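You operate a simulated robot arm through the tools that you are given. There is no shell and no other tool.

The job below is to be done with a simulated two-armed robot. You get a single attempt, and the scene is never put back.

TASK
Wipe up the spill on the table with the blue cloth and put it back.

Only the result counts: the job must be done as asked and must still hold three seconds after the hand-in. Knocking over, shifting, dropping, spilling or breaking anything else fails it. Flat cloth is picked up by pressing the open fingertips on it (5 to 10 N) and closing them slowly along it; thin cloth reads only 2 to 8 mm in the jaws.

THE ROBOT
Two 7-joint arms with two-finger parallel grippers on one trunk, on a base that moves. Base frame: it is fixed to the floor where the robot stands at the start and does not move with it; the origin is under the middle of the robot, x ahead of it, y to its left, z up. Units: m, rad, N and s.
The left shoulder is at the start at [0.07, 0.163, 1.02], the right one opposite. With the tool pointing down near the work surface each hand reaches from about 0.4 to 0.88 m from the robot's upright axis, wherever it stands, measured 20 degrees to its own side. Places, roughly: blue cloth [1.5, -2, 0.75]. Payload 3.43 kg a hand.
The TCP of each hand is the grasp point between the finger pads, 0.034 m short of the fingertips. In the tool frame z runs along the fingers and y along their closing line. Largest opening 0.128 m; finger width 0.024, thickness 0.012; the body of the gripper, 0.048 by 0.13 m, starts 0.096 m behind the TCP.
Orientation is that of the tool frame in the base frame, as a unit quaternion [x, y, z, w]. With the fingers straight down and closing along the base's y, the tool's x points along the base's -x, its y along +y and its z along -z.

THE INTERFACE
- The arms move only by the tool play_rows. It takes "left_plan", "right_plan" or both (then of equal length, played together; a hand with none holds still); each is a list of rows, each a list of 7 numbers: the finger opening in m, from 0 to 0.128, then the shift along the base's x, y, z in units of 200 mm (1.0 is 200 mm), then the turn, a rotation vector about the base's x, y, z in units of 60 degrees (1.0 is 60 degrees). In form: [[grip, tx, ty, tz, wx, wy, wz], ...]. A call has 1 to 20 rows; each row is the pose to reach, as a shift and turn from the pose commanded when the call began. A call with a number of a shift or a turn outside -1 to 1 is refused whole. A row lasts 0.2 s, in which the tool goes at most 0.05 m and 0.15 rad; a call with a longer step from one row to the next is refused whole, and so is a gripper value outside its range. Where a pose cannot be reached the arm comes as near as it can. A force on the tool above 40 N (or 10 N above the force at the start of the call, whichever is more), or a blocked arm, ends the call early, and 0.2 s more pass. Each finger travels about 0.153 m/s and halts on what it meets, pressing with about 40 N; the grip force reading is that of the motor and also rises with nothing between the fingers. The clock runs only during rows and for 0.2 s after the last one: add rows that repeat a pose to give the fingers time. It gives the time, the measured TCP pose, the force on the tool (base axes), the opening and the grip force at its end, in the units of the frame above (readings bear some noise), with the torque about the TCP (base axes, N m) and any sound that the robot's microphone picked up.
- Cameras (640 x 400 px; columns grow to the right, rows downward): "scene" is now at [0.1409, 0.0028, 1.2573]; the picture's right is [0.04, -1.00, 0.00], its down [-0.49, -0.02, -0.87] and it looks along [0.87, 0.04, -0.49] (base axes); focal length 256 px, centre (320, 200). "left" rides on the left gripper at [0.076, 0.011, -0.16] in its tool frame; the picture's right is [-0.15, 0.99, 0.00], its down [-0.88, -0.13, -0.46] and it looks along [-0.45, -0.07, 0.89] (tool axes); focal length 234 px, centre (320, 200). "right" rides on the right gripper at [0.076, -0.011, -0.16] in its tool frame; the picture's right is [0.15, 0.99, 0.00], its down [-0.88, 0.13, -0.46] and it looks along [-0.45, 0.07, 0.89] (tool axes); focal length 234 px, centre (320, 200). There is no depth. A picture from a camera that has moved, and an enlarged one, comes with that camera's place and axes in the base frame and with its lens.
- grab_frame(camera): a new picture of that camera. No time passes.
- move_column(by): slides the trunk up (or, below 0, down) by that many m; the arms and the scene camera ride with it, the base frame stays. It gives what a move gives, with no picture.
- steer(legs): drives the robot by 1 to 6 legs, each [ahead, left, turn to the left] in m, m and rad, along the robot's own axes; the way and the turn of a leg run together, so that a leg with both is an arc; at most 1.5 m and 3.142 rad a leg. The arms and the cameras ride along, it lands a little off, and it stops where it bumps. It gives what a move gives.
- pan_tilt(pan, tilt): turns the head with the scene camera to pan (to the left, within 1.501 rad either way) and tilt (down, from -0.506 to 1.204), counted from straight ahead of the robot. It gives what a move gives.
- close_up(camera, box): a new picture of the part [left, top, right, bottom] of that camera's present view, enlarged. No time passes.
- job_done(): hands the job in; it is judged then, once.

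Places have to be worked out from the pictures, the camera data and where the tool is seen. Open the grippers and draw the arms clear of the work before you hand the job in, unless the task says otherwise.

The tools are called after ">>>" as a command line: name --argument value ..., lists and objects as JSON in quotes. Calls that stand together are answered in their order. play_rows: Moves the arms, as the interface text tells. Its arguments: {"type":"object","properties":{"left_plan":{"type":"array","items":{"type":"array","items":{"type":"number"}}},"right_plan":{"type":"array","items":{"type":"array","items":{"type":"number"}}}},"required":[]} The other tools are called the same way: move_column (by) moves the trunk up or down; steer (legs) drives the base; pan_tilt (pan, tilt) turns the head that bears the scene camera; grab_frame (camera) takes a picture; close_up (camera, box) takes an enlarged picture of a part of a camera's view; job_done () hands the job in.

At the start:

```text
clock: 0.0
left_tcp_pos: [0.6794, 0.2412, 0.8956]
left_orientation: [0.0, 1.0, 0.0, 0.0]
left_contact_force: [-0.4, 0.2, 0.1]
left_wrist_torque: [0.0, 0.0, 0.01]
left_opening: 0.128
left_gripper_force: 0.1
right_tcp_pos: [0.6571, -0.2971, 0.9457]
right_orientation: [0.001, 1.0, 0.0, 0.001]
right_contact_force: [0.0, -0.1, 0.8]
right_wrist_torque: [0.0, 0.04, 0.0]
right_opening: 0.1281
right_gripper_force: 0.1
trunk travel left (down, up): [-0.5, 0.44]
robot x, y, heading: [-0.0009, -0.0016, 0.0]
head pan, tilt (commanded): [0.042, 0.508]
```

scene: 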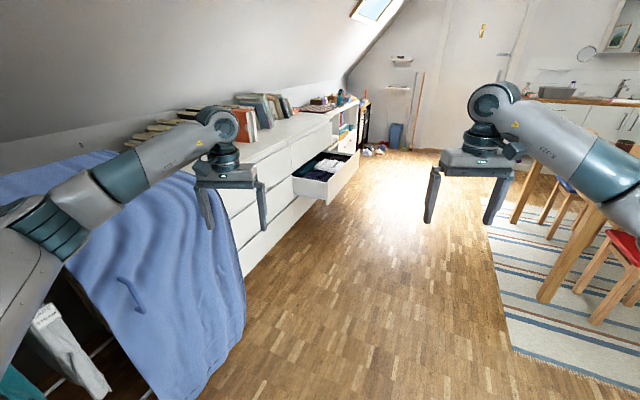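
right: 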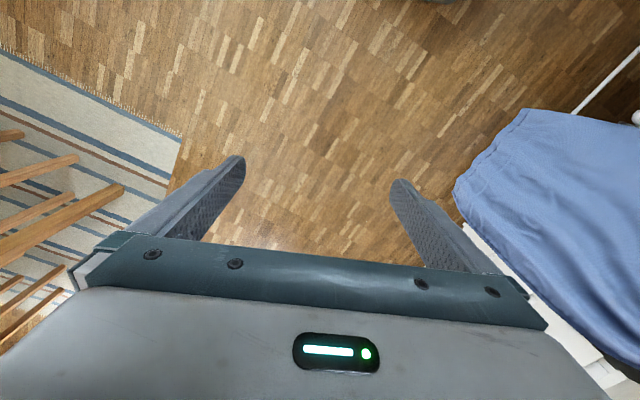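
left: 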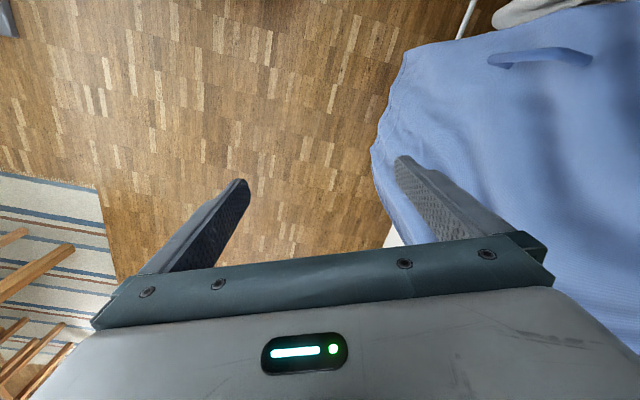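

The pictures show an ironing board to my left and a dining table to the right; the cloth should be near [1.5, -2, 0.75]. I turn the head to the right to see the table.

>>> pan_tilt --pan -0.9 --tilt 0.3

```text
clock: 1.2
left_tcp_pos: [0.6791, 0.242, 0.8963]
left_orientation: [0.0, 1.0, -0.001, 0.0]
left_contact_force: [0.3, -0.6, -0.2]
left_wrist_torque: [0.0, -0.03, -0.03]
left_opening: 0.1281
left_gripper_force: 0.0
right_tcp_pos: [0.6584, -0.297, 0.9456]
right_orientation: [0.0, 1.0, -0.001, 0.0]
right_contact_force: [-0.9, 0.5, 0.0]
right_wrist_torque: [-0.03, -0.02, -0.01]
right_opening: 0.128
right_gripper_force: 0.0
trunk travel left (down, up): [-0.5, 0.44]
robot x, y, heading: [-0.006, -0.0006, 0.001]
head pan, tilt (commanded): [-0.901, 0.3]
```

The head has turned; I take a picture of the table area.

>>> grab_frame --camera "scene"

```text
taken
camera scene: at [0.1082, -0.074, 1.2766], right [-0.78, -0.62, 0.0], down [-0.18, 0.23, -0.96], along [0.59, -0.75, -0.3], focal length 256 px, centre (320, 200)
```

scene: 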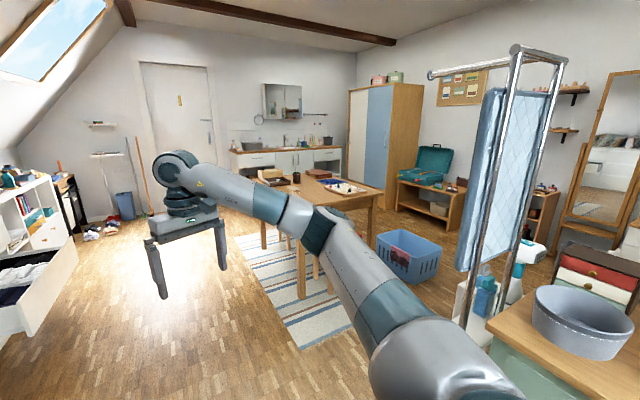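

The dining table shows around (330, 185), partly hidden by the right arm. I enlarge that region.

>>> close_up --camera "scene" --box '[230, 140, 410, 252]'

>>> close_up --camera "scene" --box '[220, 150, 420, 340]'

```text
3.56 times, centred on (320, 196) of scene
camera zoom: at [0.1082, -0.074, 1.2766], right [-0.78, -0.62, 0.0], down [-0.18, 0.23, -0.96], along [0.59, -0.75, -0.3], focal length 910 px, centre (320, 214)
```

zoom: 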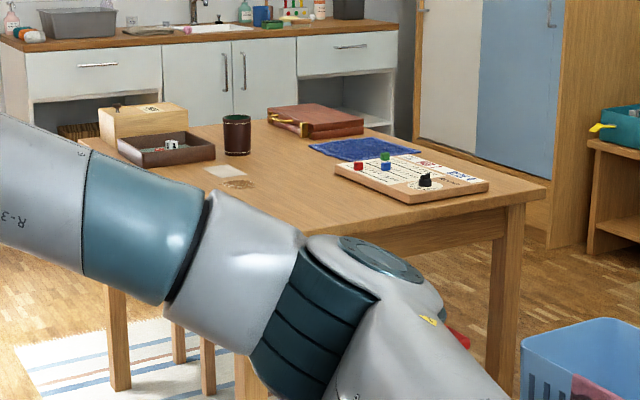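

```text
2.11 times, centred on (320, 245) of scene
camera zoom: at [0.1082, -0.074, 1.2766], right [-0.78, -0.62, 0.0], down [-0.18, 0.23, -0.96], along [0.59, -0.75, -0.3], focal length 539 px, centre (320, 105)
```

zoom: 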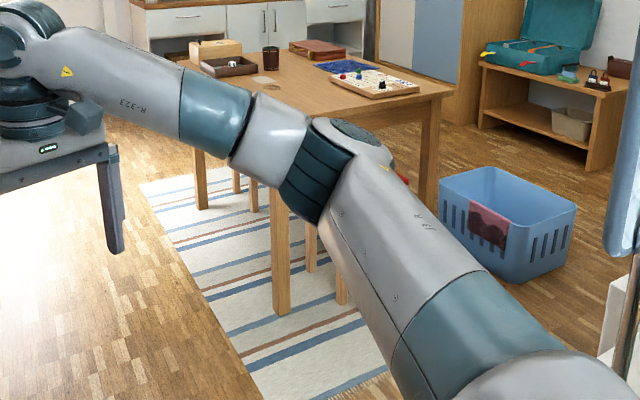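

The table seems rotated by about 20 degrees, with the spill near [1.43, -1.45], the cloth near [1.4, -1.9], and a game board, case, dice cup, tray and box around them. I raise the trunk so the arms pass over things and the view improves.

>>> move_column --by 0.3

>>> pan_tilt --pan -1.3 --tilt 0.6

>>> grab_frame --camera "scene"

>>> pan_tilt --pan -0.6 --tilt 0.5

>>> grab_frame --camera "scene"

```text
clock: 4.2
left_tcp_pos: [0.6813, 0.2409, 1.1957]
left_orientation: [0.0, 1.0, 0.0, 0.0]
left_contact_force: [0.4, -0.1, 0.5]
left_wrist_torque: [0.01, 0.0, -0.01]
left_opening: 0.1281
left_gripper_force: 0.1
right_tcp_pos: [0.6581, -0.2971, 1.2463]
right_orientation: [0.0, 1.0, 0.0, 0.0]
right_contact_force: [0.5, -0.3, -0.2]
right_wrist_torque: [0.02, 0.04, 0.03]
right_opening: 0.1281
right_gripper_force: 0.0
trunk travel left (down, up): [-0.8, 0.14]
robot x, y, heading: [-0.0005, 0.0011, 0.0]
head pan, tilt (commanded): [-0.901, 0.3]
```

```text
clock: 5.1
left_tcp_pos: [0.6808, 0.2423, 1.1961]
left_orientation: [-0.001, 1.0, 0.0, 0.0]
left_contact_force: [-0.6, -0.1, 0.4]
left_wrist_torque: [0.02, -0.01, 0.02]
left_opening: 0.1277
left_gripper_force: 0.1
right_tcp_pos: [0.6579, -0.2988, 1.2452]
right_orientation: [0.0, 1.0, 0.0, 0.0]
right_contact_force: [-0.6, 0.1, 1.0]
right_wrist_torque: [-0.01, 0.0, 0.03]
right_opening: 0.128
right_gripper_force: 0.0
trunk travel left (down, up): [-0.8, 0.14]
robot x, y, heading: [-0.0029, 0.0009, -0.0]
head pan, tilt (commanded): [-1.3, 0.6]
```

```text
taken
camera scene: at [0.0739, -0.0861, 1.5492], right [-0.96, -0.27, 0.0], down [-0.15, 0.54, -0.83], along [0.22, -0.8, -0.56], focal length 256 px, centre (320, 200)
```

scene: 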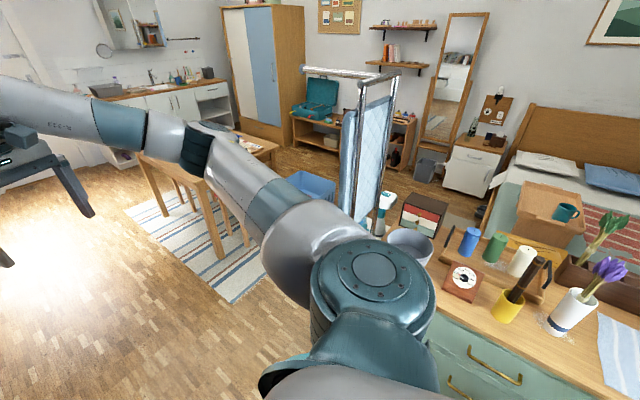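

```text
clock: 6.2
left_tcp_pos: [0.6806, 0.2399, 1.1967]
left_orientation: [0.0, 1.0, -0.001, 0.0]
left_contact_force: [0.8, 0.4, 0.1]
left_wrist_torque: [0.01, 0.02, 0.01]
left_opening: 0.1279
left_gripper_force: 0.1
right_tcp_pos: [0.6568, -0.2969, 1.2471]
right_orientation: [0.0, 1.0, 0.0, 0.0]
right_contact_force: [0.2, -0.3, 0.5]
right_wrist_torque: [0.0, -0.01, -0.04]
right_opening: 0.1281
right_gripper_force: 0.0
trunk travel left (down, up): [-0.8, 0.14]
robot x, y, heading: [0.0001, -0.0005, 0.001]
head pan, tilt (commanded): [-0.6, 0.499]
```

```text
taken
camera scene: at [0.1253, -0.0524, 1.5582], right [-0.57, -0.82, 0.0], down [-0.4, 0.27, -0.88], along [0.72, -0.5, -0.48], focal length 256 px, centre (320, 200)
```

scene: 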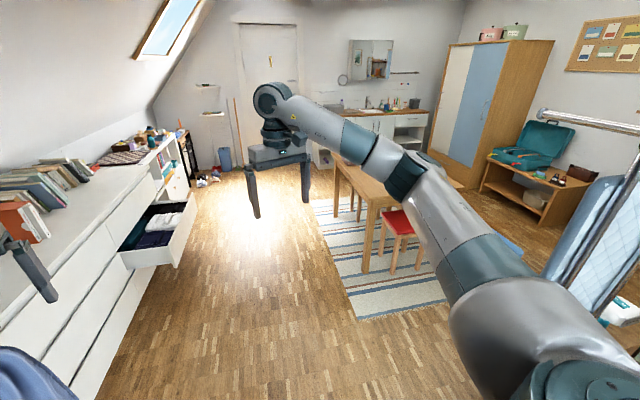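

The third view shows a red stool on the near side of the table, a rack and a sideboard to my right, and free floor between the dresser and table. I drive ahead and slightly right, then turn to face the table for a clearer look.

>>> steer --legs '[[0.5, -0.3, 0], [0, 0, -0.8]]'

>>> pan_tilt --pan 0.0 --tilt 0.6

>>> grab_frame --camera "scene"

```text
clock: 11.6
left_tcp_pos: [1.1506, -0.6202, 1.1959]
left_orientation: [0.387, 0.922, 0.001, 0.0]
left_contact_force: [1.1, 0.0, 1.0]
left_wrist_torque: [-0.02, 0.03, -0.01]
left_opening: 0.128
left_gripper_force: 0.0
right_tcp_pos: [0.7501, -0.9795, 1.2456]
right_orientation: [0.387, 0.922, 0.0, 0.0]
right_contact_force: [-0.7, 0.6, -0.5]
right_wrist_torque: [-0.01, -0.01, -0.03]
right_opening: 0.1281
right_gripper_force: 0.1
trunk travel left (down, up): [-0.8, 0.14]
robot x, y, heading: [0.5032, -0.3013, -0.8]
head pan, tilt (commanded): [-0.6, 0.499]
```

```text
clock: 12.6
left_tcp_pos: [1.1506, -0.6182, 1.1971]
left_orientation: [0.387, 0.922, -0.001, 0.0]
left_contact_force: [0.3, -0.1, -0.3]
left_wrist_torque: [-0.02, 0.01, 0.02]
left_opening: 0.128
left_gripper_force: 0.1
right_tcp_pos: [0.7509, -0.9804, 1.2468]
right_orientation: [0.386, 0.922, 0.0, 0.0]
right_contact_force: [0.0, -1.7, 0.4]
right_wrist_torque: [0.02, -0.02, 0.01]
right_opening: 0.1278
right_gripper_force: 0.0
trunk travel left (down, up): [-0.8, 0.14]
robot x, y, heading: [0.5002, -0.3033, -0.796]
head pan, tilt (commanded): [0.0, 0.6]
```

```text
taken
camera scene: at [0.5991, -0.4025, 1.5491], right [-0.71, -0.7, 0.0], down [-0.4, 0.4, -0.82], along [0.58, -0.59, -0.57], focal length 256 px, centre (320, 200)
```

scene: 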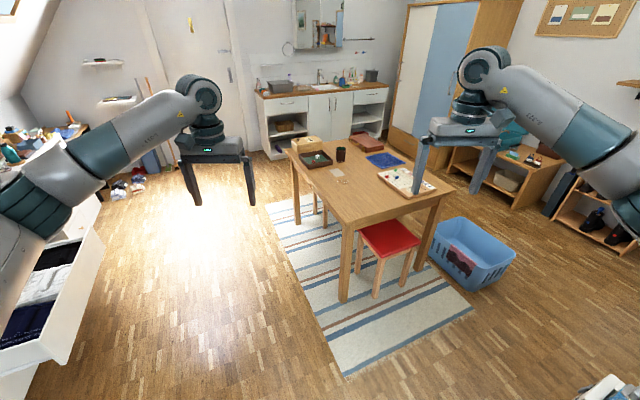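

Now the table is clear: corners near [1.15, -1.17], [0.92, -1.87], [2.08, -1.55]; spill near [1.51, -1.49] and cloth near [1.44, -1.93], red stool on the short side. I enlarge the table top.

>>> close_up --camera "scene" --box '[270, 120, 462, 240]'

>>> close_up --camera "scene" --box '[290, 125, 386, 185]'

```text
3.33 times, centred on (366, 180) of scene
camera zoom: at [0.5991, -0.4025, 1.5491], right [-0.71, -0.7, 0.0], down [-0.4, 0.4, -0.82], along [0.58, -0.59, -0.57], focal length 854 px, centre (167, 267)
```

zoom: 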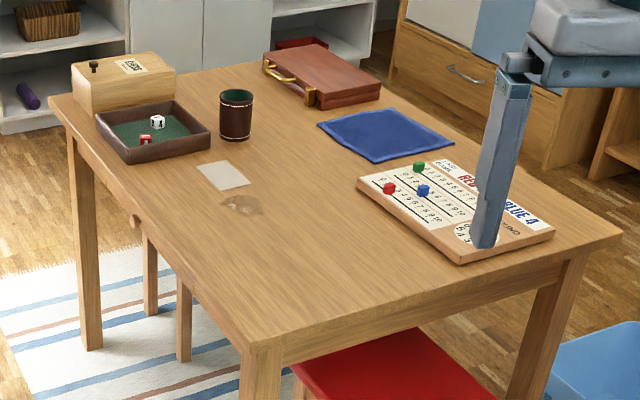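

```text
6.67 times, centred on (338, 155) of scene
camera zoom: at [0.5991, -0.4025, 1.5491], right [-0.71, -0.7, 0.0], down [-0.4, 0.4, -0.82], along [0.58, -0.59, -0.57], focal length 1707 px, centre (200, 500)
```

zoom: 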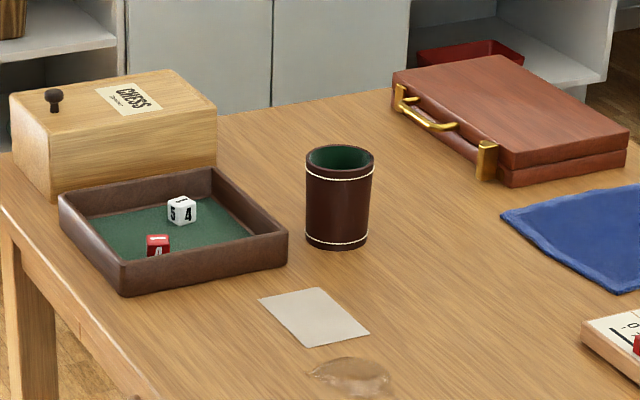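

The cloth is about 0.2 x 0.2 m centred near [1.44, -1.93]; the spill is about 7 x 5 cm near [1.455, -1.48], with a paper card about 3 cm beside it. The near long side looks free of stools; I check the size of my own base by looking straight down.

>>> pan_tilt --pan 0.0 --tilt 1.2

>>> grab_frame --camera "scene"

```text
clock: 13.6
left_tcp_pos: [1.1508, -0.6188, 1.196]
left_orientation: [0.387, 0.922, 0.0, 0.0]
left_contact_force: [0.8, -0.1, 0.4]
left_wrist_torque: [-0.02, 0.04, -0.02]
left_opening: 0.1281
left_gripper_force: 0.0
right_tcp_pos: [0.7507, -0.9795, 1.2464]
right_orientation: [0.387, 0.922, -0.001, 0.0]
right_contact_force: [0.6, 0.5, -0.4]
right_wrist_torque: [0.02, 0.05, 0.0]
right_opening: 0.1281
right_gripper_force: 0.1
trunk travel left (down, up): [-0.8, 0.14]
robot x, y, heading: [0.5056, -0.3059, -0.797]
head pan, tilt (commanded): [0.0, 1.201]
```

```text
taken
camera scene: at [0.5763, -0.3794, 1.5046], right [-0.71, -0.7, 0.0], down [-0.65, 0.67, -0.36], along [0.25, -0.26, -0.93], focal length 256 px, centre (320, 200)
```

scene: 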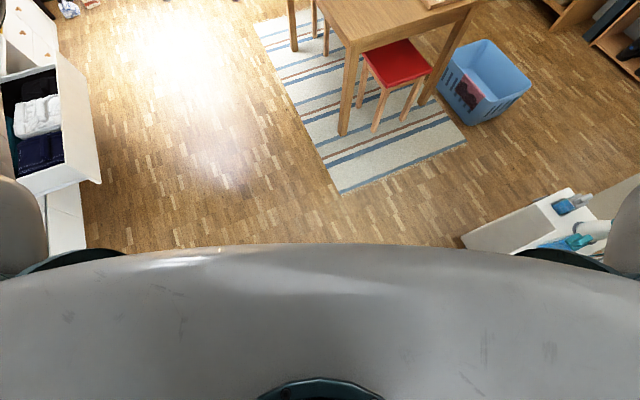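

The floor ahead is clear and my base does not stick out more than 0.4 m in front of the axis. I drive to the free long side of the table, stopping about 0.5 m short of its edge, and turn toward the cloth, arms still high.

>>> steer --legs '[[1.308, 0.537, 0], [0, 0, -0.753]]'

>>> pan_tilt --pan -0.2 --tilt 0.85

>>> grab_frame --camera "scene"

```text
clock: 22.7
left_tcp_pos: [2.0927, -1.5331, 1.196]
left_orientation: [0.693, 0.721, 0.001, 0.0]
left_contact_force: [-0.6, -0.1, 0.9]
left_wrist_torque: [0.01, -0.01, 0.0]
left_opening: 0.1278
left_gripper_force: 0.1
right_tcp_pos: [1.5525, -1.5337, 1.2468]
right_orientation: [0.692, 0.722, 0.001, 0.001]
right_contact_force: [0.1, 0.2, -0.1]
right_wrist_torque: [0.0, 0.0, -0.02]
right_opening: 0.1281
right_gripper_force: 0.1
trunk travel left (down, up): [-0.8, 0.14]
robot x, y, heading: [1.8221, -0.8617, -1.526]
head pan, tilt (commanded): [0.0, 1.201]
```

```text
clock: 23.5
left_tcp_pos: [2.0929, -1.5333, 1.1955]
left_orientation: [0.691, 0.722, 0.0, 0.0]
left_contact_force: [-0.4, -0.4, 0.3]
left_wrist_torque: [0.02, -0.04, 0.0]
left_opening: 0.1283
left_gripper_force: 0.1
right_tcp_pos: [1.5527, -1.5332, 1.2464]
right_orientation: [0.692, 0.722, -0.001, -0.001]
right_contact_force: [0.0, -0.2, -0.7]
right_wrist_torque: [0.01, 0.0, -0.01]
right_opening: 0.1281
right_gripper_force: 0.1
trunk travel left (down, up): [-0.8, 0.14]
robot x, y, heading: [1.8224, -0.8632, -1.53]
head pan, tilt (commanded): [-0.201, 0.85]
```

```text
taken
camera scene: at [1.8115, -0.9922, 1.5281], right [-0.99, 0.16, 0.0], down [0.12, 0.74, -0.66], along [-0.1, -0.65, -0.75], focal length 256 px, centre (320, 200)
```

scene: 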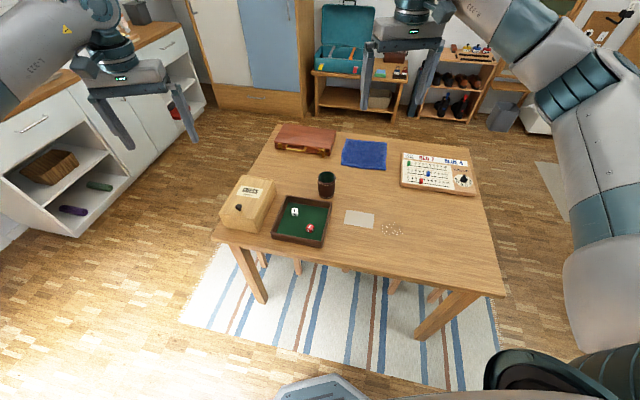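

The table is in full view from its long side. I enlarge the spill and cloth areas for accurate positions.

>>> close_up --camera "scene" --box '[330, 195, 426, 255]'

>>> close_up --camera "scene" --box '[260, 115, 420, 215]'

>>> grab_frame --camera "right"

```text
6.67 times, centred on (378, 225) of scene
camera zoom: at [1.8115, -0.9922, 1.5281], right [-0.99, 0.16, 0.0], down [0.12, 0.74, -0.66], along [-0.1, -0.65, -0.75], focal length 1707 px, centre (-67, 33)
```

zoom: 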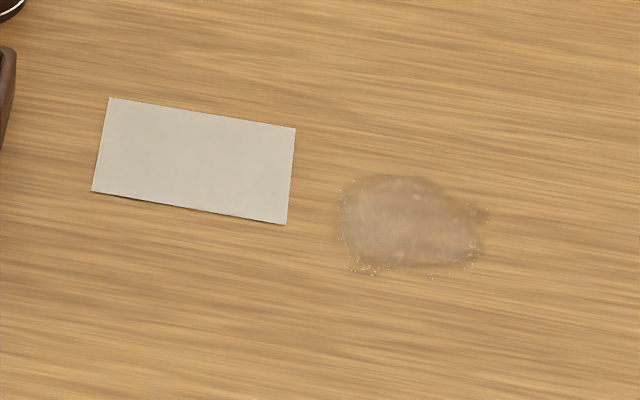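

```text
4.00 times, centred on (340, 165) of scene
camera zoom: at [1.8115, -0.9922, 1.5281], right [-0.99, 0.16, 0.0], down [0.12, 0.74, -0.66], along [-0.1, -0.65, -0.75], focal length 1024 px, centre (240, 340)
```

zoom: 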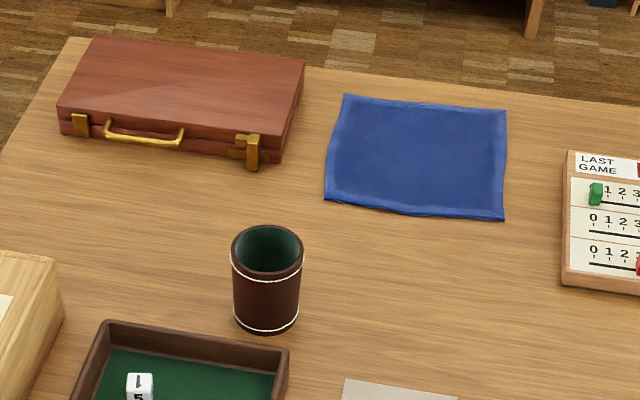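

```text
taken
camera right: at [1.5375, -1.4576, 1.405], right [0.98, 0.19, 0.0], down [0.17, -0.87, 0.46], along [0.09, -0.45, -0.89], focal length 234 px, centre (320, 200)
```

right: 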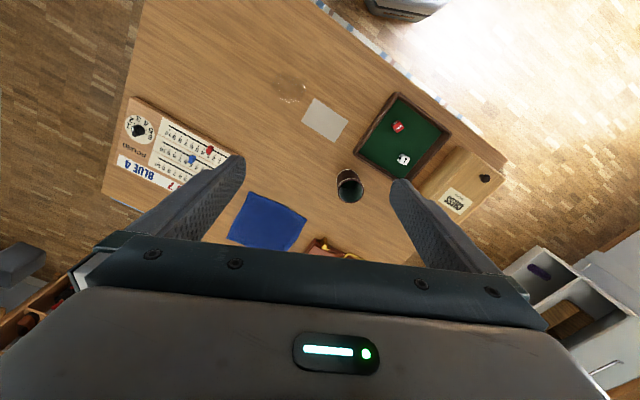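

Both views agree: table top z ≈ 0.75, spill centre ≈ [1.464, -1.486] (8 x 6 cm), card edge ≈ 3 cm from it at [1.53, -1.50]–[1.51, -1.56], cloth centre ≈ [1.441, -1.931]. I creep toward the table in two small steps, with arms still high.

>>> steer --legs '[[0.1, -0.04, 0]]'

>>> steer --legs '[[0.1, -0.04, 0]]'

>>> grab_frame --camera "scene"

```text
clock: 24.7
left_tcp_pos: [2.0568, -1.6328, 1.1967]
left_orientation: [0.692, 0.722, -0.001, 0.0]
left_contact_force: [0.4, 0.0, 0.6]
left_wrist_torque: [-0.01, 0.0, 0.01]
left_opening: 0.128
left_gripper_force: 0.0
right_tcp_pos: [1.5171, -1.6331, 1.2472]
right_orientation: [0.693, 0.721, -0.001, 0.0]
right_contact_force: [-0.6, -1.0, 0.1]
right_wrist_torque: [-0.02, 0.01, 0.0]
right_opening: 0.1281
right_gripper_force: 0.1
trunk travel left (down, up): [-0.8, 0.14]
robot x, y, heading: [1.7852, -0.9622, -1.528]
head pan, tilt (commanded): [-0.201, 0.85]
```

```text
clock: 25.9
left_tcp_pos: [2.0206, -1.7323, 1.1971]
left_orientation: [0.693, 0.721, -0.001, 0.001]
left_contact_force: [0.7, 0.4, 0.2]
left_wrist_torque: [0.0, -0.02, -0.01]
left_opening: 0.128
left_gripper_force: 0.0
right_tcp_pos: [1.481, -1.7318, 1.2481]
right_orientation: [0.693, 0.721, 0.0, 0.0]
right_contact_force: [0.0, -0.4, 0.8]
right_wrist_torque: [0.02, -0.01, 0.0]
right_opening: 0.128
right_gripper_force: 0.0
trunk travel left (down, up): [-0.8, 0.14]
robot x, y, heading: [1.7502, -1.0642, -1.531]
head pan, tilt (commanded): [-0.201, 0.85]
```

```text
taken
camera scene: at [1.7417, -1.1907, 1.5285], right [-0.99, 0.16, 0.0], down [0.12, 0.74, -0.66], along [-0.11, -0.65, -0.75], focal length 256 px, centre (320, 200)
```

scene: 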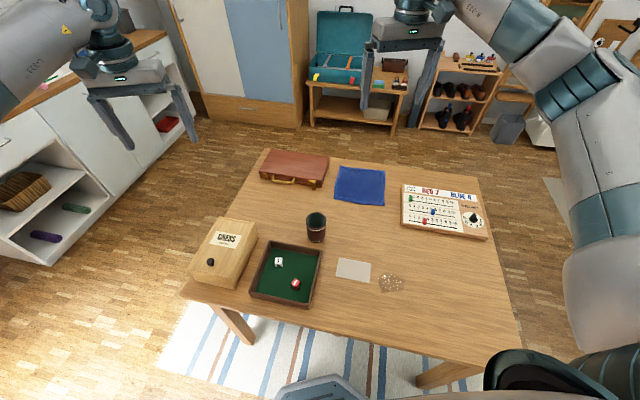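

No bump; the axis is at [1.750, -1.064]. I raise and retract the left hand so that it stays above the objects, then lower the trunk back to working height.

>>> play_rows --left_plan '[[0.128, 0, 0.1, 0.2, 0, 0, 0], [0.128, 0, 0.2, 0.4, 0, 0, 0], [0.128, 0, 0.3, 0.6, 0, 0, 0], [0.128, 0, 0.4, 0.8, 0, 0, 0], [0.128, 0, 0.5, 1.0, 0, 0, 0]]'

>>> move_column --by -0.28

>>> grab_frame --camera "scene"

>>> grab_frame --camera "right"

```text
clock: 27.1
left_tcp_pos: [2.0185, -1.6329, 1.3995]
left_orientation: [0.692, 0.722, -0.001, 0.0]
left_contact_force: [-0.5, 0.1, 0.4]
left_wrist_torque: [-0.04, -0.02, 0.0]
left_opening: 0.1278
left_gripper_force: 0.0
right_tcp_pos: [1.4793, -1.7313, 1.248]
right_orientation: [0.693, 0.721, -0.001, 0.001]
right_contact_force: [-0.2, 0.2, 0.0]
right_wrist_torque: [-0.05, -0.02, 0.03]
right_opening: 0.128
right_gripper_force: 0.0
trunk travel left (down, up): [-0.8, 0.14]
robot x, y, heading: [1.7486, -1.063, -1.535]
head pan, tilt (commanded): [-0.201, 0.85]
```

```text
clock: 29.9
left_tcp_pos: [2.0196, -1.6348, 1.118]
left_orientation: [0.693, 0.721, 0.0, 0.0]
left_contact_force: [-0.1, 0.8, 0.2]
left_wrist_torque: [-0.01, -0.02, 0.0]
left_opening: 0.1283
left_gripper_force: 0.0
right_tcp_pos: [1.48, -1.7333, 0.9666]
right_orientation: [0.693, 0.721, -0.001, 0.0]
right_contact_force: [0.7, -0.3, -0.4]
right_wrist_torque: [-0.06, -0.01, 0.0]
right_opening: 0.1283
right_gripper_force: 0.0
trunk travel left (down, up): [-0.52, 0.42]
robot x, y, heading: [1.7517, -1.0632, -1.532]
head pan, tilt (commanded): [-0.201, 0.85]
```

```text
taken
camera scene: at [1.7408, -1.1925, 1.2483], right [-0.99, 0.16, 0.0], down [0.12, 0.74, -0.66], along [-0.11, -0.65, -0.75], focal length 256 px, centre (320, 200)
```

scene: 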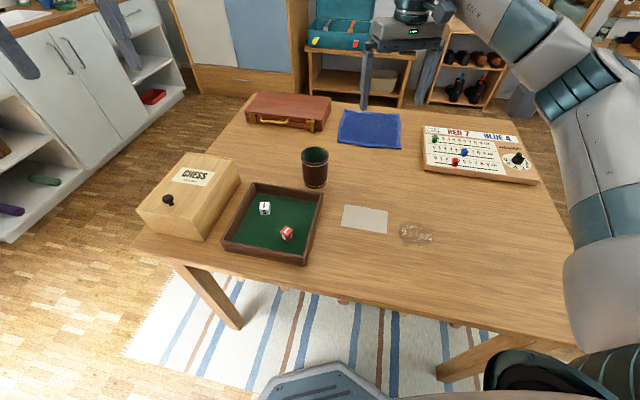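

```text
taken
camera right: at [1.4656, -1.657, 1.1256], right [0.98, 0.19, 0.0], down [0.17, -0.87, 0.46], along [0.09, -0.45, -0.89], focal length 234 px, centre (320, 200)
```

right: 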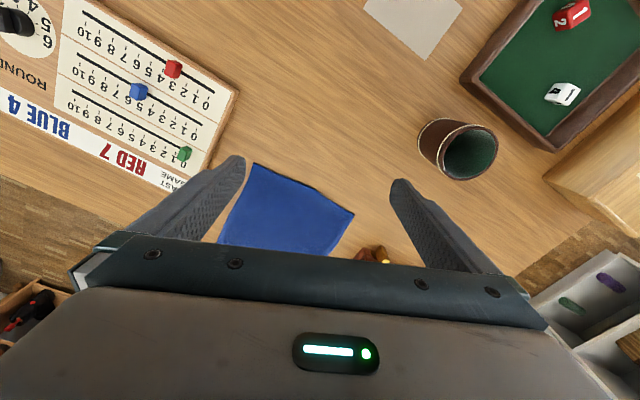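

Right hand is above the table between card and cloth, closing line almost along x. For wiping I want the cloth to hang toward the game-board side (away from the card), which needs about -90° yaw after the pick, so I test in the air whether the right wrist can turn that far.

>>> play_rows --right_plan '[[0.128, 0, 0, 0.05, 0, 0, -0.14], [0.128, 0, 0, 0.1, 0, 0, -0.28], [0.128, 0, 0, 0.15, 0, 0, -0.42], [0.128, 0, 0, 0.2, 0, 0, -0.56], [0.128, 0, 0, 0.2, 0, 0, -0.7], [0.128, 0, 0, 0.2, 0, 0, -0.84], [0.128, 0, 0, 0.2, 0, 0, -0.98]]'

>>> play_rows --right_plan '[[0.128, 0, 0, 0, 0, 0, -0.14], [0.128, 0, 0, 0, 0, 0, -0.28], [0.128, 0, 0, 0, 0, 0, -0.42], [0.128, 0, 0, 0, 0, 0, -0.56], [0.128, 0, 0, 0, 0, 0, -0.7], [0.128, 0, 0, 0, 0, 0, -0.84], [0.128, 0, 0, 0, 0, 0, -0.88], [0.128, 0, 0, 0, 0, 0, -0.88]]'

>>> grab_frame --camera "right"

>>> grab_frame --camera "scene"

```text
clock: 31.5
left_tcp_pos: [2.0207, -1.6356, 1.1178]
left_orientation: [0.693, 0.721, 0.0, 0.0]
left_contact_force: [-0.2, 0.0, 0.4]
left_wrist_torque: [-0.01, 0.0, -0.02]
left_opening: 0.1281
left_gripper_force: 0.0
right_tcp_pos: [1.4813, -1.7314, 1.0079]
right_orientation: [0.958, 0.288, 0.0, 0.0]
right_contact_force: [0.1, -0.5, 0.2]
right_wrist_torque: [0.0, 0.0, 0.0]
right_opening: 0.1278
right_gripper_force: 0.0
trunk travel left (down, up): [-0.52, 0.42]
robot x, y, heading: [1.7495, -1.0654, -1.526]
head pan, tilt (commanded): [-0.201, 0.85]
```

```text
clock: 33.3
left_tcp_pos: [2.0211, -1.6357, 1.1181]
left_orientation: [0.693, 0.721, 0.001, 0.0]
left_contact_force: [-0.4, 0.3, -1.6]
left_wrist_torque: [0.01, -0.01, 0.02]
left_opening: 0.128
left_gripper_force: 0.0
right_tcp_pos: [1.4818, -1.7327, 1.0069]
right_orientation: [0.986, -0.168, -0.001, 0.0]
right_contact_force: [0.3, 0.4, 1.0]
right_wrist_torque: [0.0, -0.01, 0.01]
right_opening: 0.1279
right_gripper_force: 0.2
trunk travel left (down, up): [-0.52, 0.42]
robot x, y, heading: [1.7507, -1.0663, -1.528]
head pan, tilt (commanded): [-0.201, 0.85]
```

```text
taken
camera right: at [1.5552, -1.7469, 1.1655], right [-0.19, -0.98, 0.0], down [-0.87, 0.17, 0.46], along [-0.45, 0.09, -0.89], focal length 234 px, centre (320, 200)
```

right: 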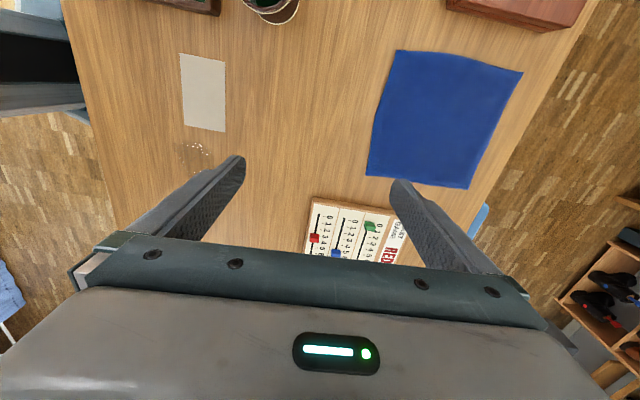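

```text
taken
camera scene: at [1.7408, -1.1926, 1.2482], right [-0.99, 0.16, 0.0], down [0.12, 0.74, -0.66], along [-0.11, -0.65, -0.75], focal length 256 px, centre (320, 200)
```

scene: 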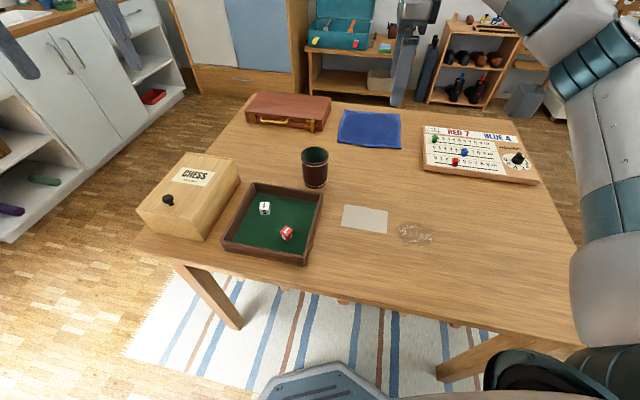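

The wrist turns fully (closing line now along the table's short axis). I turn back to the pick orientation (closing along the cloth's near edge) while moving above the pick point ≈ [1.466, -1.860], 3 cm inside the near edge.

>>> play_rows --right_plan '[[0.128, -0.01, -0.09, 0, 0, 0, 0.14], [0.128, -0.02, -0.18, 0, 0, 0, 0.28], [0.12, -0.03, -0.27, 0, 0, 0, 0.42], [0.11, -0.045, -0.36, 0, 0, 0, 0.56], [0.1, -0.06, -0.45, 0, 0, 0, 0.7], [0.09, -0.07, -0.54, 0, 0, 0, 0.84], [0.08, -0.08, -0.635, 0, 0, 0, 0.98]]'

>>> play_rows --right_plan '[[0.07, 0, 0, -0.15, 0, 0, 0.13], [0.07, 0, 0, -0.3, 0, 0, 0.26], [0.07, 0, 0, -0.45, 0, 0, 0.39], [0.07, 0, 0, -0.6, 0, 0, 0.52], [0.07, 0, 0, -0.7, 0, 0, 0.52], [0.07, 0, 0, -0.7, 0, 0, 0.52]]'

>>> grab_frame --camera "right"

>>> grab_frame --camera "scene"

```text
clock: 34.9
left_tcp_pos: [2.0195, -1.6367, 1.117]
left_orientation: [0.693, 0.721, -0.001, 0.0]
left_contact_force: [1.0, 0.3, -0.3]
left_wrist_torque: [-0.01, 0.03, 0.04]
left_opening: 0.128
left_gripper_force: 0.1
right_tcp_pos: [1.4662, -1.8607, 1.0068]
right_orientation: [0.941, 0.339, -0.001, -0.001]
right_contact_force: [0.3, -0.3, -0.6]
right_wrist_torque: [-0.01, 0.02, -0.01]
right_opening: 0.0799
right_gripper_force: 0.1
trunk travel left (down, up): [-0.52, 0.42]
robot x, y, heading: [1.7511, -1.0634, -1.531]
head pan, tilt (commanded): [-0.201, 0.85]
```

```text
clock: 36.3
left_tcp_pos: [2.0201, -1.6359, 1.1178]
left_orientation: [0.693, 0.721, 0.0, 0.0]
left_contact_force: [0.3, 0.1, -0.8]
left_wrist_torque: [0.01, 0.02, 0.03]
left_opening: 0.1279
left_gripper_force: 0.1
right_tcp_pos: [1.4643, -1.8613, 0.8656]
right_orientation: [0.815, 0.58, -0.001, 0.0]
right_contact_force: [-0.4, 0.9, -0.3]
right_wrist_torque: [-0.01, 0.0, 0.04]
right_opening: 0.07
right_gripper_force: 0.0
trunk travel left (down, up): [-0.52, 0.42]
robot x, y, heading: [1.7525, -1.0612, -1.528]
head pan, tilt (commanded): [-0.201, 0.85]
```

```text
taken
camera right: at [1.4783, -1.7859, 1.0242], right [0.98, -0.19, 0.0], down [-0.17, -0.87, 0.46], along [-0.09, -0.45, -0.89], focal length 234 px, centre (320, 200)
```

right: 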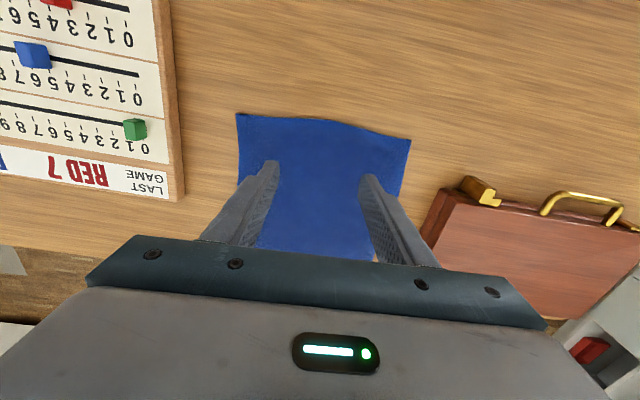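

```text
taken
camera scene: at [1.741, -1.1925, 1.2482], right [-0.99, 0.16, 0.0], down [0.12, 0.74, -0.66], along [-0.11, -0.65, -0.75], focal length 256 px, centre (320, 200)
```

scene: 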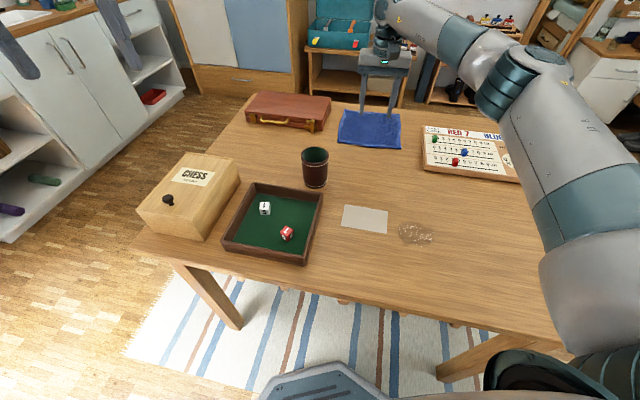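

The fingers hang over the near part of the cloth as planned. I lower to about 16 mm above the table with the fingers at 0.06 m.

>>> play_rows --right_plan '[[0.06, 0.005, 0, -0.12, 0, 0, 0], [0.06, 0.008, 0, -0.24, 0, 0, 0], [0.06, 0.008, 0, -0.33, 0, 0, 0], [0.06, 0.008, 0, -0.33, 0, 0, 0]]'

>>> close_up --camera "scene" --box '[310, 60, 438, 160]'

>>> grab_frame --camera "right"

```text
clock: 37.3
left_tcp_pos: [2.0193, -1.6352, 1.1177]
left_orientation: [0.693, 0.721, 0.0, 0.0]
left_contact_force: [0.3, -0.4, 0.5]
left_wrist_torque: [0.02, -0.01, 0.02]
left_opening: 0.128
left_gripper_force: 0.0
right_tcp_pos: [1.4645, -1.8587, 0.7986]
right_orientation: [0.816, 0.578, 0.0, 0.0]
right_contact_force: [-0.6, 1.1, -0.3]
right_wrist_torque: [-0.02, 0.02, -0.02]
right_opening: 0.06
right_gripper_force: 0.0
trunk travel left (down, up): [-0.52, 0.42]
robot x, y, heading: [1.7513, -1.0614, -1.529]
head pan, tilt (commanded): [-0.201, 0.85]
```

```text
4.00 times, centred on (374, 110) of scene
camera zoom: at [1.7409, -1.1924, 1.2482], right [-0.99, 0.16, 0.0], down [0.12, 0.74, -0.66], along [-0.11, -0.65, -0.75], focal length 1024 px, centre (104, 560)
```

zoom: 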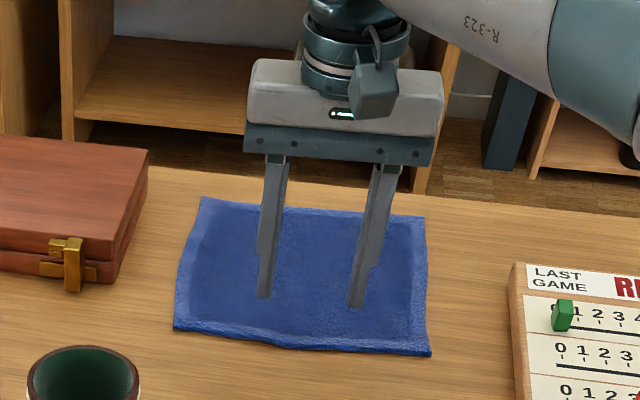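

```text
taken
camera right: at [1.4794, -1.7837, 0.958], right [0.98, -0.19, 0.0], down [-0.17, -0.87, 0.46], along [-0.09, -0.45, -0.89], focal length 234 px, centre (320, 200)
```

right: 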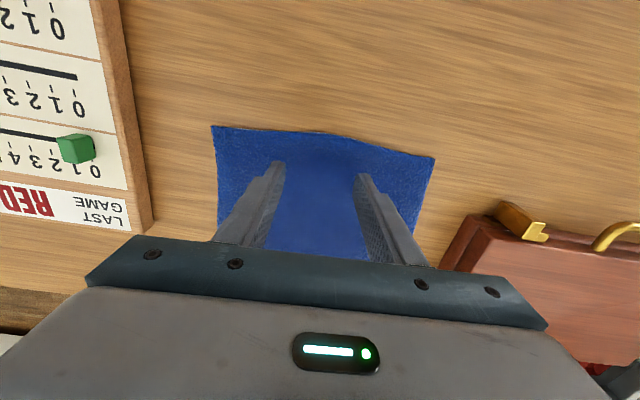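

Fingers are centred on the cloth's near part, tips about 15 mm above the table. I lower in fine steps until a light contact force shows.

>>> play_rows --right_plan '[[0.06, 0, 0, -0.02, 0, 0, 0], [0.06, 0, 0, -0.04, 0, 0, 0], [0.06, 0, 0, -0.05, 0, 0, 0], [0.06, 0, 0, -0.05, 0, 0, 0]]'

```text
clock: 38.3
left_tcp_pos: [2.0191, -1.6348, 1.1181]
left_orientation: [0.693, 0.721, 0.0, 0.0]
left_contact_force: [0.9, 0.6, -0.2]
left_wrist_torque: [-0.02, 0.01, -0.02]
left_opening: 0.1279
left_gripper_force: 0.0
right_tcp_pos: [1.4643, -1.8594, 0.7905]
right_orientation: [0.815, 0.579, 0.0, 0.0]
right_contact_force: [0.0, -0.5, 0.5]
right_wrist_torque: [-0.01, -0.03, 0.0]
right_opening: 0.06
right_gripper_force: 0.2
trunk travel left (down, up): [-0.52, 0.42]
robot x, y, heading: [1.7513, -1.0642, -1.53]
head pan, tilt (commanded): [-0.201, 0.85]
```

No contact yet at TCP z 0.7905. I go down 4 mm more in small steps.

>>> play_rows --right_plan '[[0.06, 0, 0, -0.01, 0, 0, 0], [0.06, 0, 0, -0.02, 0, 0, 0], [0.06, 0, 0, -0.02, 0, 0, 0]]'

```text
clock: 39.1
left_tcp_pos: [2.0178, -1.6353, 1.118]
left_orientation: [0.693, 0.721, 0.0, 0.0]
left_contact_force: [-0.3, 0.3, 0.9]
left_wrist_torque: [-0.01, 0.01, -0.01]
left_opening: 0.1279
left_gripper_force: 0.0
right_tcp_pos: [1.4648, -1.8596, 0.7857]
right_orientation: [0.815, 0.579, -0.001, 0.0]
right_contact_force: [-0.7, 0.1, 0.3]
right_wrist_torque: [0.0, -0.01, -0.01]
right_opening: 0.0597
right_gripper_force: 0.1
trunk travel left (down, up): [-0.52, 0.42]
robot x, y, heading: [1.7473, -1.062, -1.532]
head pan, tilt (commanded): [-0.201, 0.85]
```

Still free at 0.7857. Another 3 mm down.

>>> play_rows --right_plan '[[0.06, 0, 0, -0.005, 0, 0, 0], [0.06, 0, 0, -0.01, 0, 0, 0], [0.06, 0, 0, -0.015, 0, 0, 0], [0.06, 0, 0, -0.015, 0, 0, 0]]'

```text
clock: 40.1
left_tcp_pos: [2.0197, -1.6375, 1.1177]
left_orientation: [0.693, 0.721, 0.0, 0.0]
left_contact_force: [-0.6, 0.0, 0.0]
left_wrist_torque: [0.03, 0.01, -0.01]
left_opening: 0.1281
left_gripper_force: 0.1
right_tcp_pos: [1.4657, -1.8587, 0.7845]
right_orientation: [0.815, 0.579, 0.0, 0.0]
right_contact_force: [0.1, 0.6, 0.4]
right_wrist_torque: [-0.02, 0.0, -0.02]
right_opening: 0.0598
right_gripper_force: 0.2
trunk travel left (down, up): [-0.52, 0.42]
robot x, y, heading: [1.7513, -1.0629, -1.53]
head pan, tilt (commanded): [-0.201, 0.85]
```

Measured 0.7845, force still about zero. I continue 2 mm at a time.

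>>> play_rows --right_plan '[[0.06, 0, 0, -0.005, 0, 0, 0], [0.06, 0, 0, -0.01, 0, 0, 0], [0.06, 0, 0, -0.01, 0, 0, 0]]'

```text
clock: 40.9
left_tcp_pos: [2.0195, -1.6361, 1.1183]
left_orientation: [0.693, 0.721, -0.001, 0.0]
left_contact_force: [-0.2, -0.5, 0.3]
left_wrist_torque: [0.0, -0.03, -0.01]
left_opening: 0.1282
left_gripper_force: 0.0
right_tcp_pos: [1.4672, -1.8595, 0.7818]
right_orientation: [0.816, 0.578, 0.0, 0.0]
right_contact_force: [-0.2, -0.5, -0.2]
right_wrist_torque: [-0.02, -0.01, 0.01]
right_opening: 0.06
right_gripper_force: 0.1
trunk travel left (down, up): [-0.52, 0.42]
robot x, y, heading: [1.7514, -1.0598, -1.531]
head pan, tilt (commanded): [-0.201, 0.85]
```

Tips are now about z 0.748 and still no contact, so the table top is a bit lower than 0.75. Another 2 mm.

>>> play_rows --right_plan '[[0.06, 0, 0, -0.005, 0, 0, 0], [0.06, 0, 0, -0.01, 0, 0, 0], [0.06, 0, 0, -0.01, 0, 0, 0]]'

```text
clock: 41.7
left_tcp_pos: [2.0187, -1.6349, 1.118]
left_orientation: [0.692, 0.722, 0.0, 0.0]
left_contact_force: [0.6, 0.1, 0.1]
left_wrist_torque: [0.01, -0.04, -0.01]
left_opening: 0.128
left_gripper_force: 0.3
right_tcp_pos: [1.4672, -1.8611, 0.7799]
right_orientation: [0.816, 0.578, 0.0, -0.001]
right_contact_force: [-0.3, 0.5, 0.3]
right_wrist_torque: [0.0, 0.01, 0.02]
right_opening: 0.0602
right_gripper_force: 0.1
trunk travel left (down, up): [-0.52, 0.42]
robot x, y, heading: [1.7492, -1.0618, -1.529]
head pan, tilt (commanded): [-0.201, 0.85]
```

No contact at 0.780 either; I take a look from both cameras while stepping 2 mm further.

>>> play_rows --right_plan '[[0.06, 0, 0, -0.005, 0, 0, 0], [0.06, 0, 0, -0.01, 0, 0, 0], [0.06, 0, 0, -0.01, 0, 0, 0]]'

>>> close_up --camera "scene" --box '[330, 90, 410, 160]'

>>> close_up --camera "right" --box '[200, 110, 440, 260]'

```text
clock: 42.5
left_tcp_pos: [2.0198, -1.6345, 1.1174]
left_orientation: [0.693, 0.721, 0.0, 0.0]
left_contact_force: [-0.4, 0.6, 0.1]
left_wrist_torque: [0.02, 0.0, -0.01]
left_opening: 0.1281
left_gripper_force: 0.0
right_tcp_pos: [1.466, -1.8607, 0.7781]
right_orientation: [0.815, 0.579, -0.001, 0.0]
right_contact_force: [-0.7, -1.3, 4.0]
right_wrist_torque: [-0.04, 0.05, 0.0]
right_opening: 0.0601
right_gripper_force: 0.1
trunk travel left (down, up): [-0.52, 0.42]
robot x, y, heading: [1.7518, -1.0641, -1.527]
head pan, tilt (commanded): [-0.201, 0.85]
```

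```text
5.71 times, centred on (370, 125) of scene
camera zoom: at [1.7409, -1.1923, 1.2483], right [-0.99, 0.16, 0.0], down [0.12, 0.74, -0.66], along [-0.11, -0.65, -0.75], focal length 1463 px, centre (34, 629)
```

zoom: 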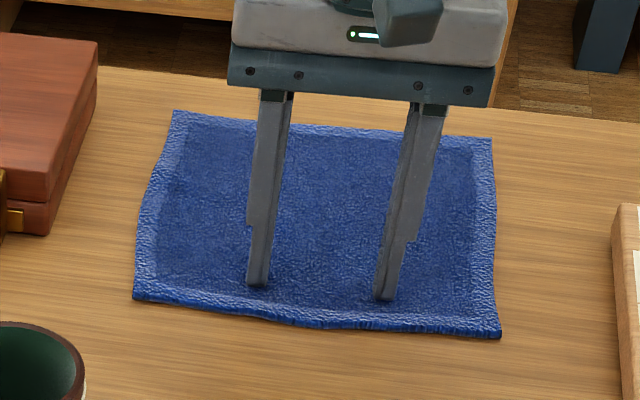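

```text
2.67 times, centred on (320, 185) of right
camera zoom: at [1.4799, -1.7843, 0.9366], right [0.98, -0.19, 0.0], down [-0.17, -0.87, 0.46], along [-0.09, -0.45, -0.89], focal length 624 px, centre (320, 240)
```

zoom: 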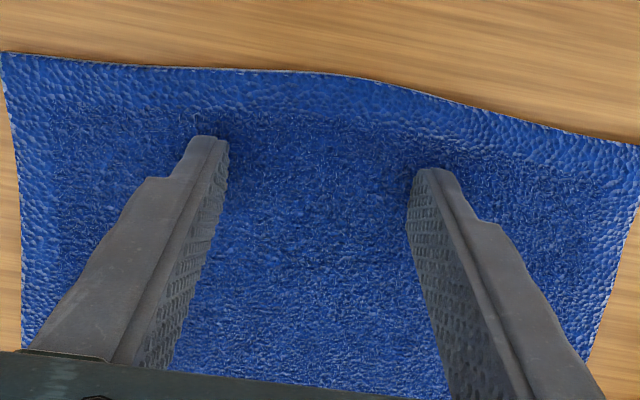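

Contact: 4 N upward at TCP z 0.778 with both tips on the cloth. I press about 1 mm more to get into the 5–10 N range.

>>> play_rows --right_plan '[[0.06, 0, 0, -0.003, 0, 0, 0], [0.06, 0, 0, -0.005, 0, 0, 0], [0.06, 0, 0, -0.005, 0, 0, 0]]'

```text
clock: 43.3
left_tcp_pos: [2.0194, -1.6339, 1.1179]
left_orientation: [0.693, 0.721, -0.002, 0.0]
left_contact_force: [0.6, 0.0, -0.7]
left_wrist_torque: [0.02, 0.02, -0.01]
left_opening: 0.1281
left_gripper_force: 0.1
right_tcp_pos: [1.4658, -1.8595, 0.7772]
right_orientation: [0.816, 0.579, -0.001, 0.0]
right_contact_force: [-0.7, -2.0, 6.8]
right_wrist_torque: [-0.06, 0.06, 0.01]
right_opening: 0.0599
right_gripper_force: 0.0
trunk travel left (down, up): [-0.52, 0.42]
robot x, y, heading: [1.755, -1.0659, -1.534]
head pan, tilt (commanded): [-0.201, 0.85]
```

Pressing at 6.8 N, which is in range. I now close the fingers slowly along the cloth.

>>> play_rows --right_plan '[[0.057, 0, 0, 0, 0, 0, 0], [0.053, 0, 0, 0, 0, 0, 0], [0.049, 0, 0, 0, 0, 0, 0], [0.045, 0, 0, 0, 0, 0, 0], [0.041, 0, 0, 0, 0, 0, 0], [0.037, 0, 0, 0, 0, 0, 0], [0.033, 0, 0, 0, 0, 0, 0], [0.029, 0, 0, 0, 0, 0, 0], [0.025, 0, 0, 0, 0, 0, 0], [0.021, 0, 0, 0, 0, 0, 0], [0.017, 0, 0, 0, 0, 0, 0], [0.013, 0, 0, 0, 0, 0, 0], [0.01, 0, 0, 0, 0, 0, 0], [0.007, 0, 0, 0, 0, 0, 0], [0.004, 0, 0, 0, 0, 0, 0], [0.002, 0, 0, 0, 0, 0, 0], [0.0, 0, 0, 0, 0, 0, 0], [0.0, 0, 0, 0, 0, 0, 0], [0.0, 0, 0, 0, 0, 0, 0]]'

>>> close_up --camera "scene" --box '[330, 90, 410, 160]'

>>> close_up --camera "right" --box '[200, 110, 440, 260]'

```text
clock: 47.3
left_tcp_pos: [2.02, -1.634, 1.1185]
left_orientation: [0.694, 0.72, -0.001, 0.001]
left_contact_force: [-0.2, -0.2, 0.2]
left_wrist_torque: [0.0, 0.06, 0.0]
left_opening: 0.1281
left_gripper_force: 0.1
right_tcp_pos: [1.4662, -1.8589, 0.7772]
right_orientation: [0.816, 0.579, -0.001, 0.0]
right_contact_force: [-0.2, -0.1, 9.8]
right_wrist_torque: [-0.02, 0.01, -0.04]
right_opening: 0.0065
right_gripper_force: 40.2
trunk travel left (down, up): [-0.52, 0.42]
robot x, y, heading: [1.747, -1.0665, -1.531]
head pan, tilt (commanded): [-0.201, 0.85]
```

```text
5.71 times, centred on (370, 125) of scene
camera zoom: at [1.7413, -1.1915, 1.2484], right [-0.99, 0.16, 0.0], down [0.12, 0.74, -0.66], along [-0.11, -0.65, -0.75], focal length 1463 px, centre (34, 629)
```

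zoom: 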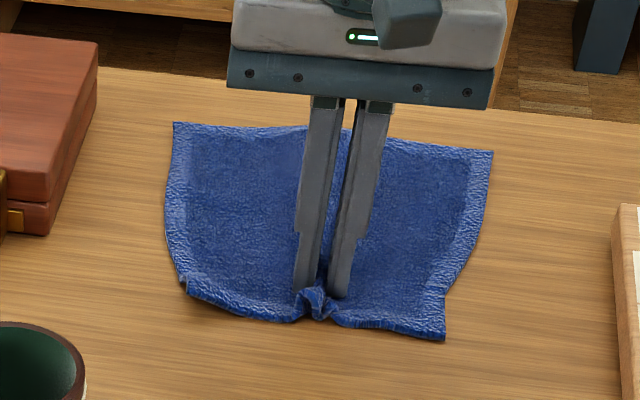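

```text
2.67 times, centred on (320, 185) of right
camera zoom: at [1.4804, -1.7834, 0.9362], right [0.98, -0.19, 0.0], down [-0.17, -0.87, 0.46], along [-0.09, -0.45, -0.89], focal length 624 px, centre (320, 240)
```

zoom: 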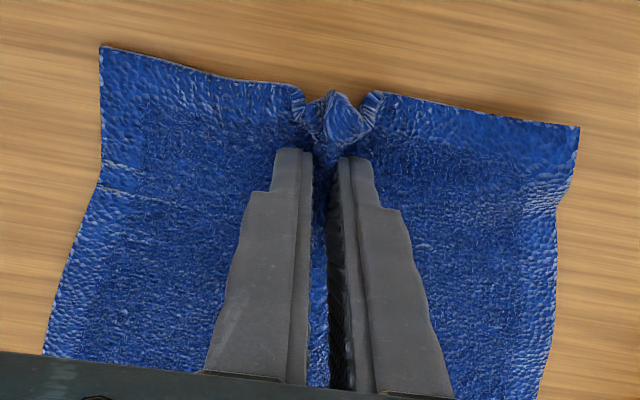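

The cloth is pinched: opening reads 6.5 mm at 40 N and a fold stands between the fingers. I lift straight up slowly.

>>> play_rows --right_plan '[[0.0, 0, 0, 0.03, 0, 0, 0], [0.0, 0, 0, 0.08, 0, 0, 0], [0.0, 0, 0, 0.15, 0, 0, 0], [0.0, 0, 0, 0.25, 0, 0, 0], [0.0, 0, 0, 0.35, 0, 0, 0], [0.0, 0, 0, 0.45, 0, 0, 0], [0.0, 0, 0, 0.55, 0, 0, 0], [0.0, 0, 0, 0.65, 0, 0, 0], [0.0, 0, 0, 0.75, 0, 0, 0], [0.0, 0, 0, 0.85, 0, 0, 0], [0.0, 0, 0, 0.95, 0, 0, 0], [0.0, 0, 0, 1.0, 0, 0, 0], [0.0, 0, 0, 1.0, 0, 0, 0]]'

>>> grab_frame --camera "scene"

>>> grab_frame --camera "right"

```text
clock: 50.1
left_tcp_pos: [2.0195, -1.6352, 1.118]
left_orientation: [0.692, 0.721, 0.0, 0.0]
left_contact_force: [0.3, 0.2, -0.4]
left_wrist_torque: [0.0, 0.03, -0.02]
left_opening: 0.1278
left_gripper_force: 0.0
right_tcp_pos: [1.4665, -1.8604, 0.9765]
right_orientation: [0.815, 0.579, 0.0, 0.0]
right_contact_force: [0.7, 0.2, -0.5]
right_wrist_torque: [-0.01, 0.02, -0.01]
right_opening: 0.0062
right_gripper_force: 40.3
trunk travel left (down, up): [-0.52, 0.42]
robot x, y, heading: [1.7485, -1.0621, -1.533]
head pan, tilt (commanded): [-0.201, 0.85]
```

```text
taken
camera scene: at [1.7407, -1.1927, 1.2482], right [-0.99, 0.16, 0.0], down [0.12, 0.74, -0.66], along [-0.11, -0.65, -0.75], focal length 256 px, centre (320, 200)
```

scene: 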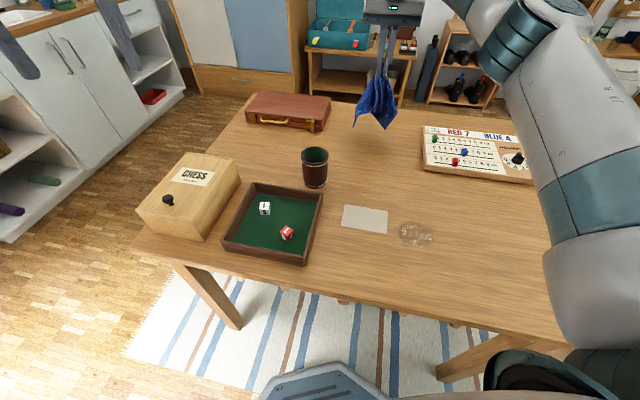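

```text
taken
camera right: at [1.4803, -1.7846, 1.1348], right [0.98, -0.19, 0.0], down [-0.17, -0.87, 0.46], along [-0.09, -0.45, -0.89], focal length 234 px, centre (320, 200)
```

right: 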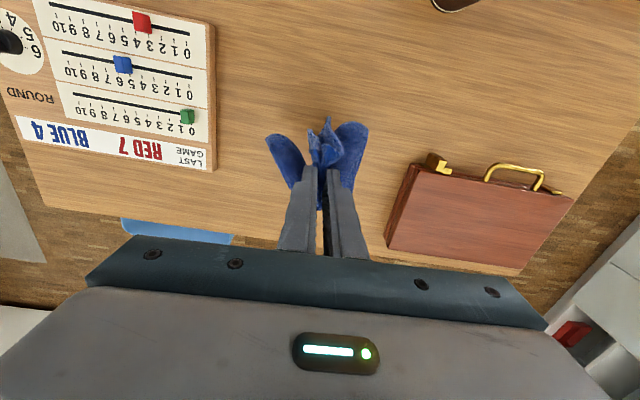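

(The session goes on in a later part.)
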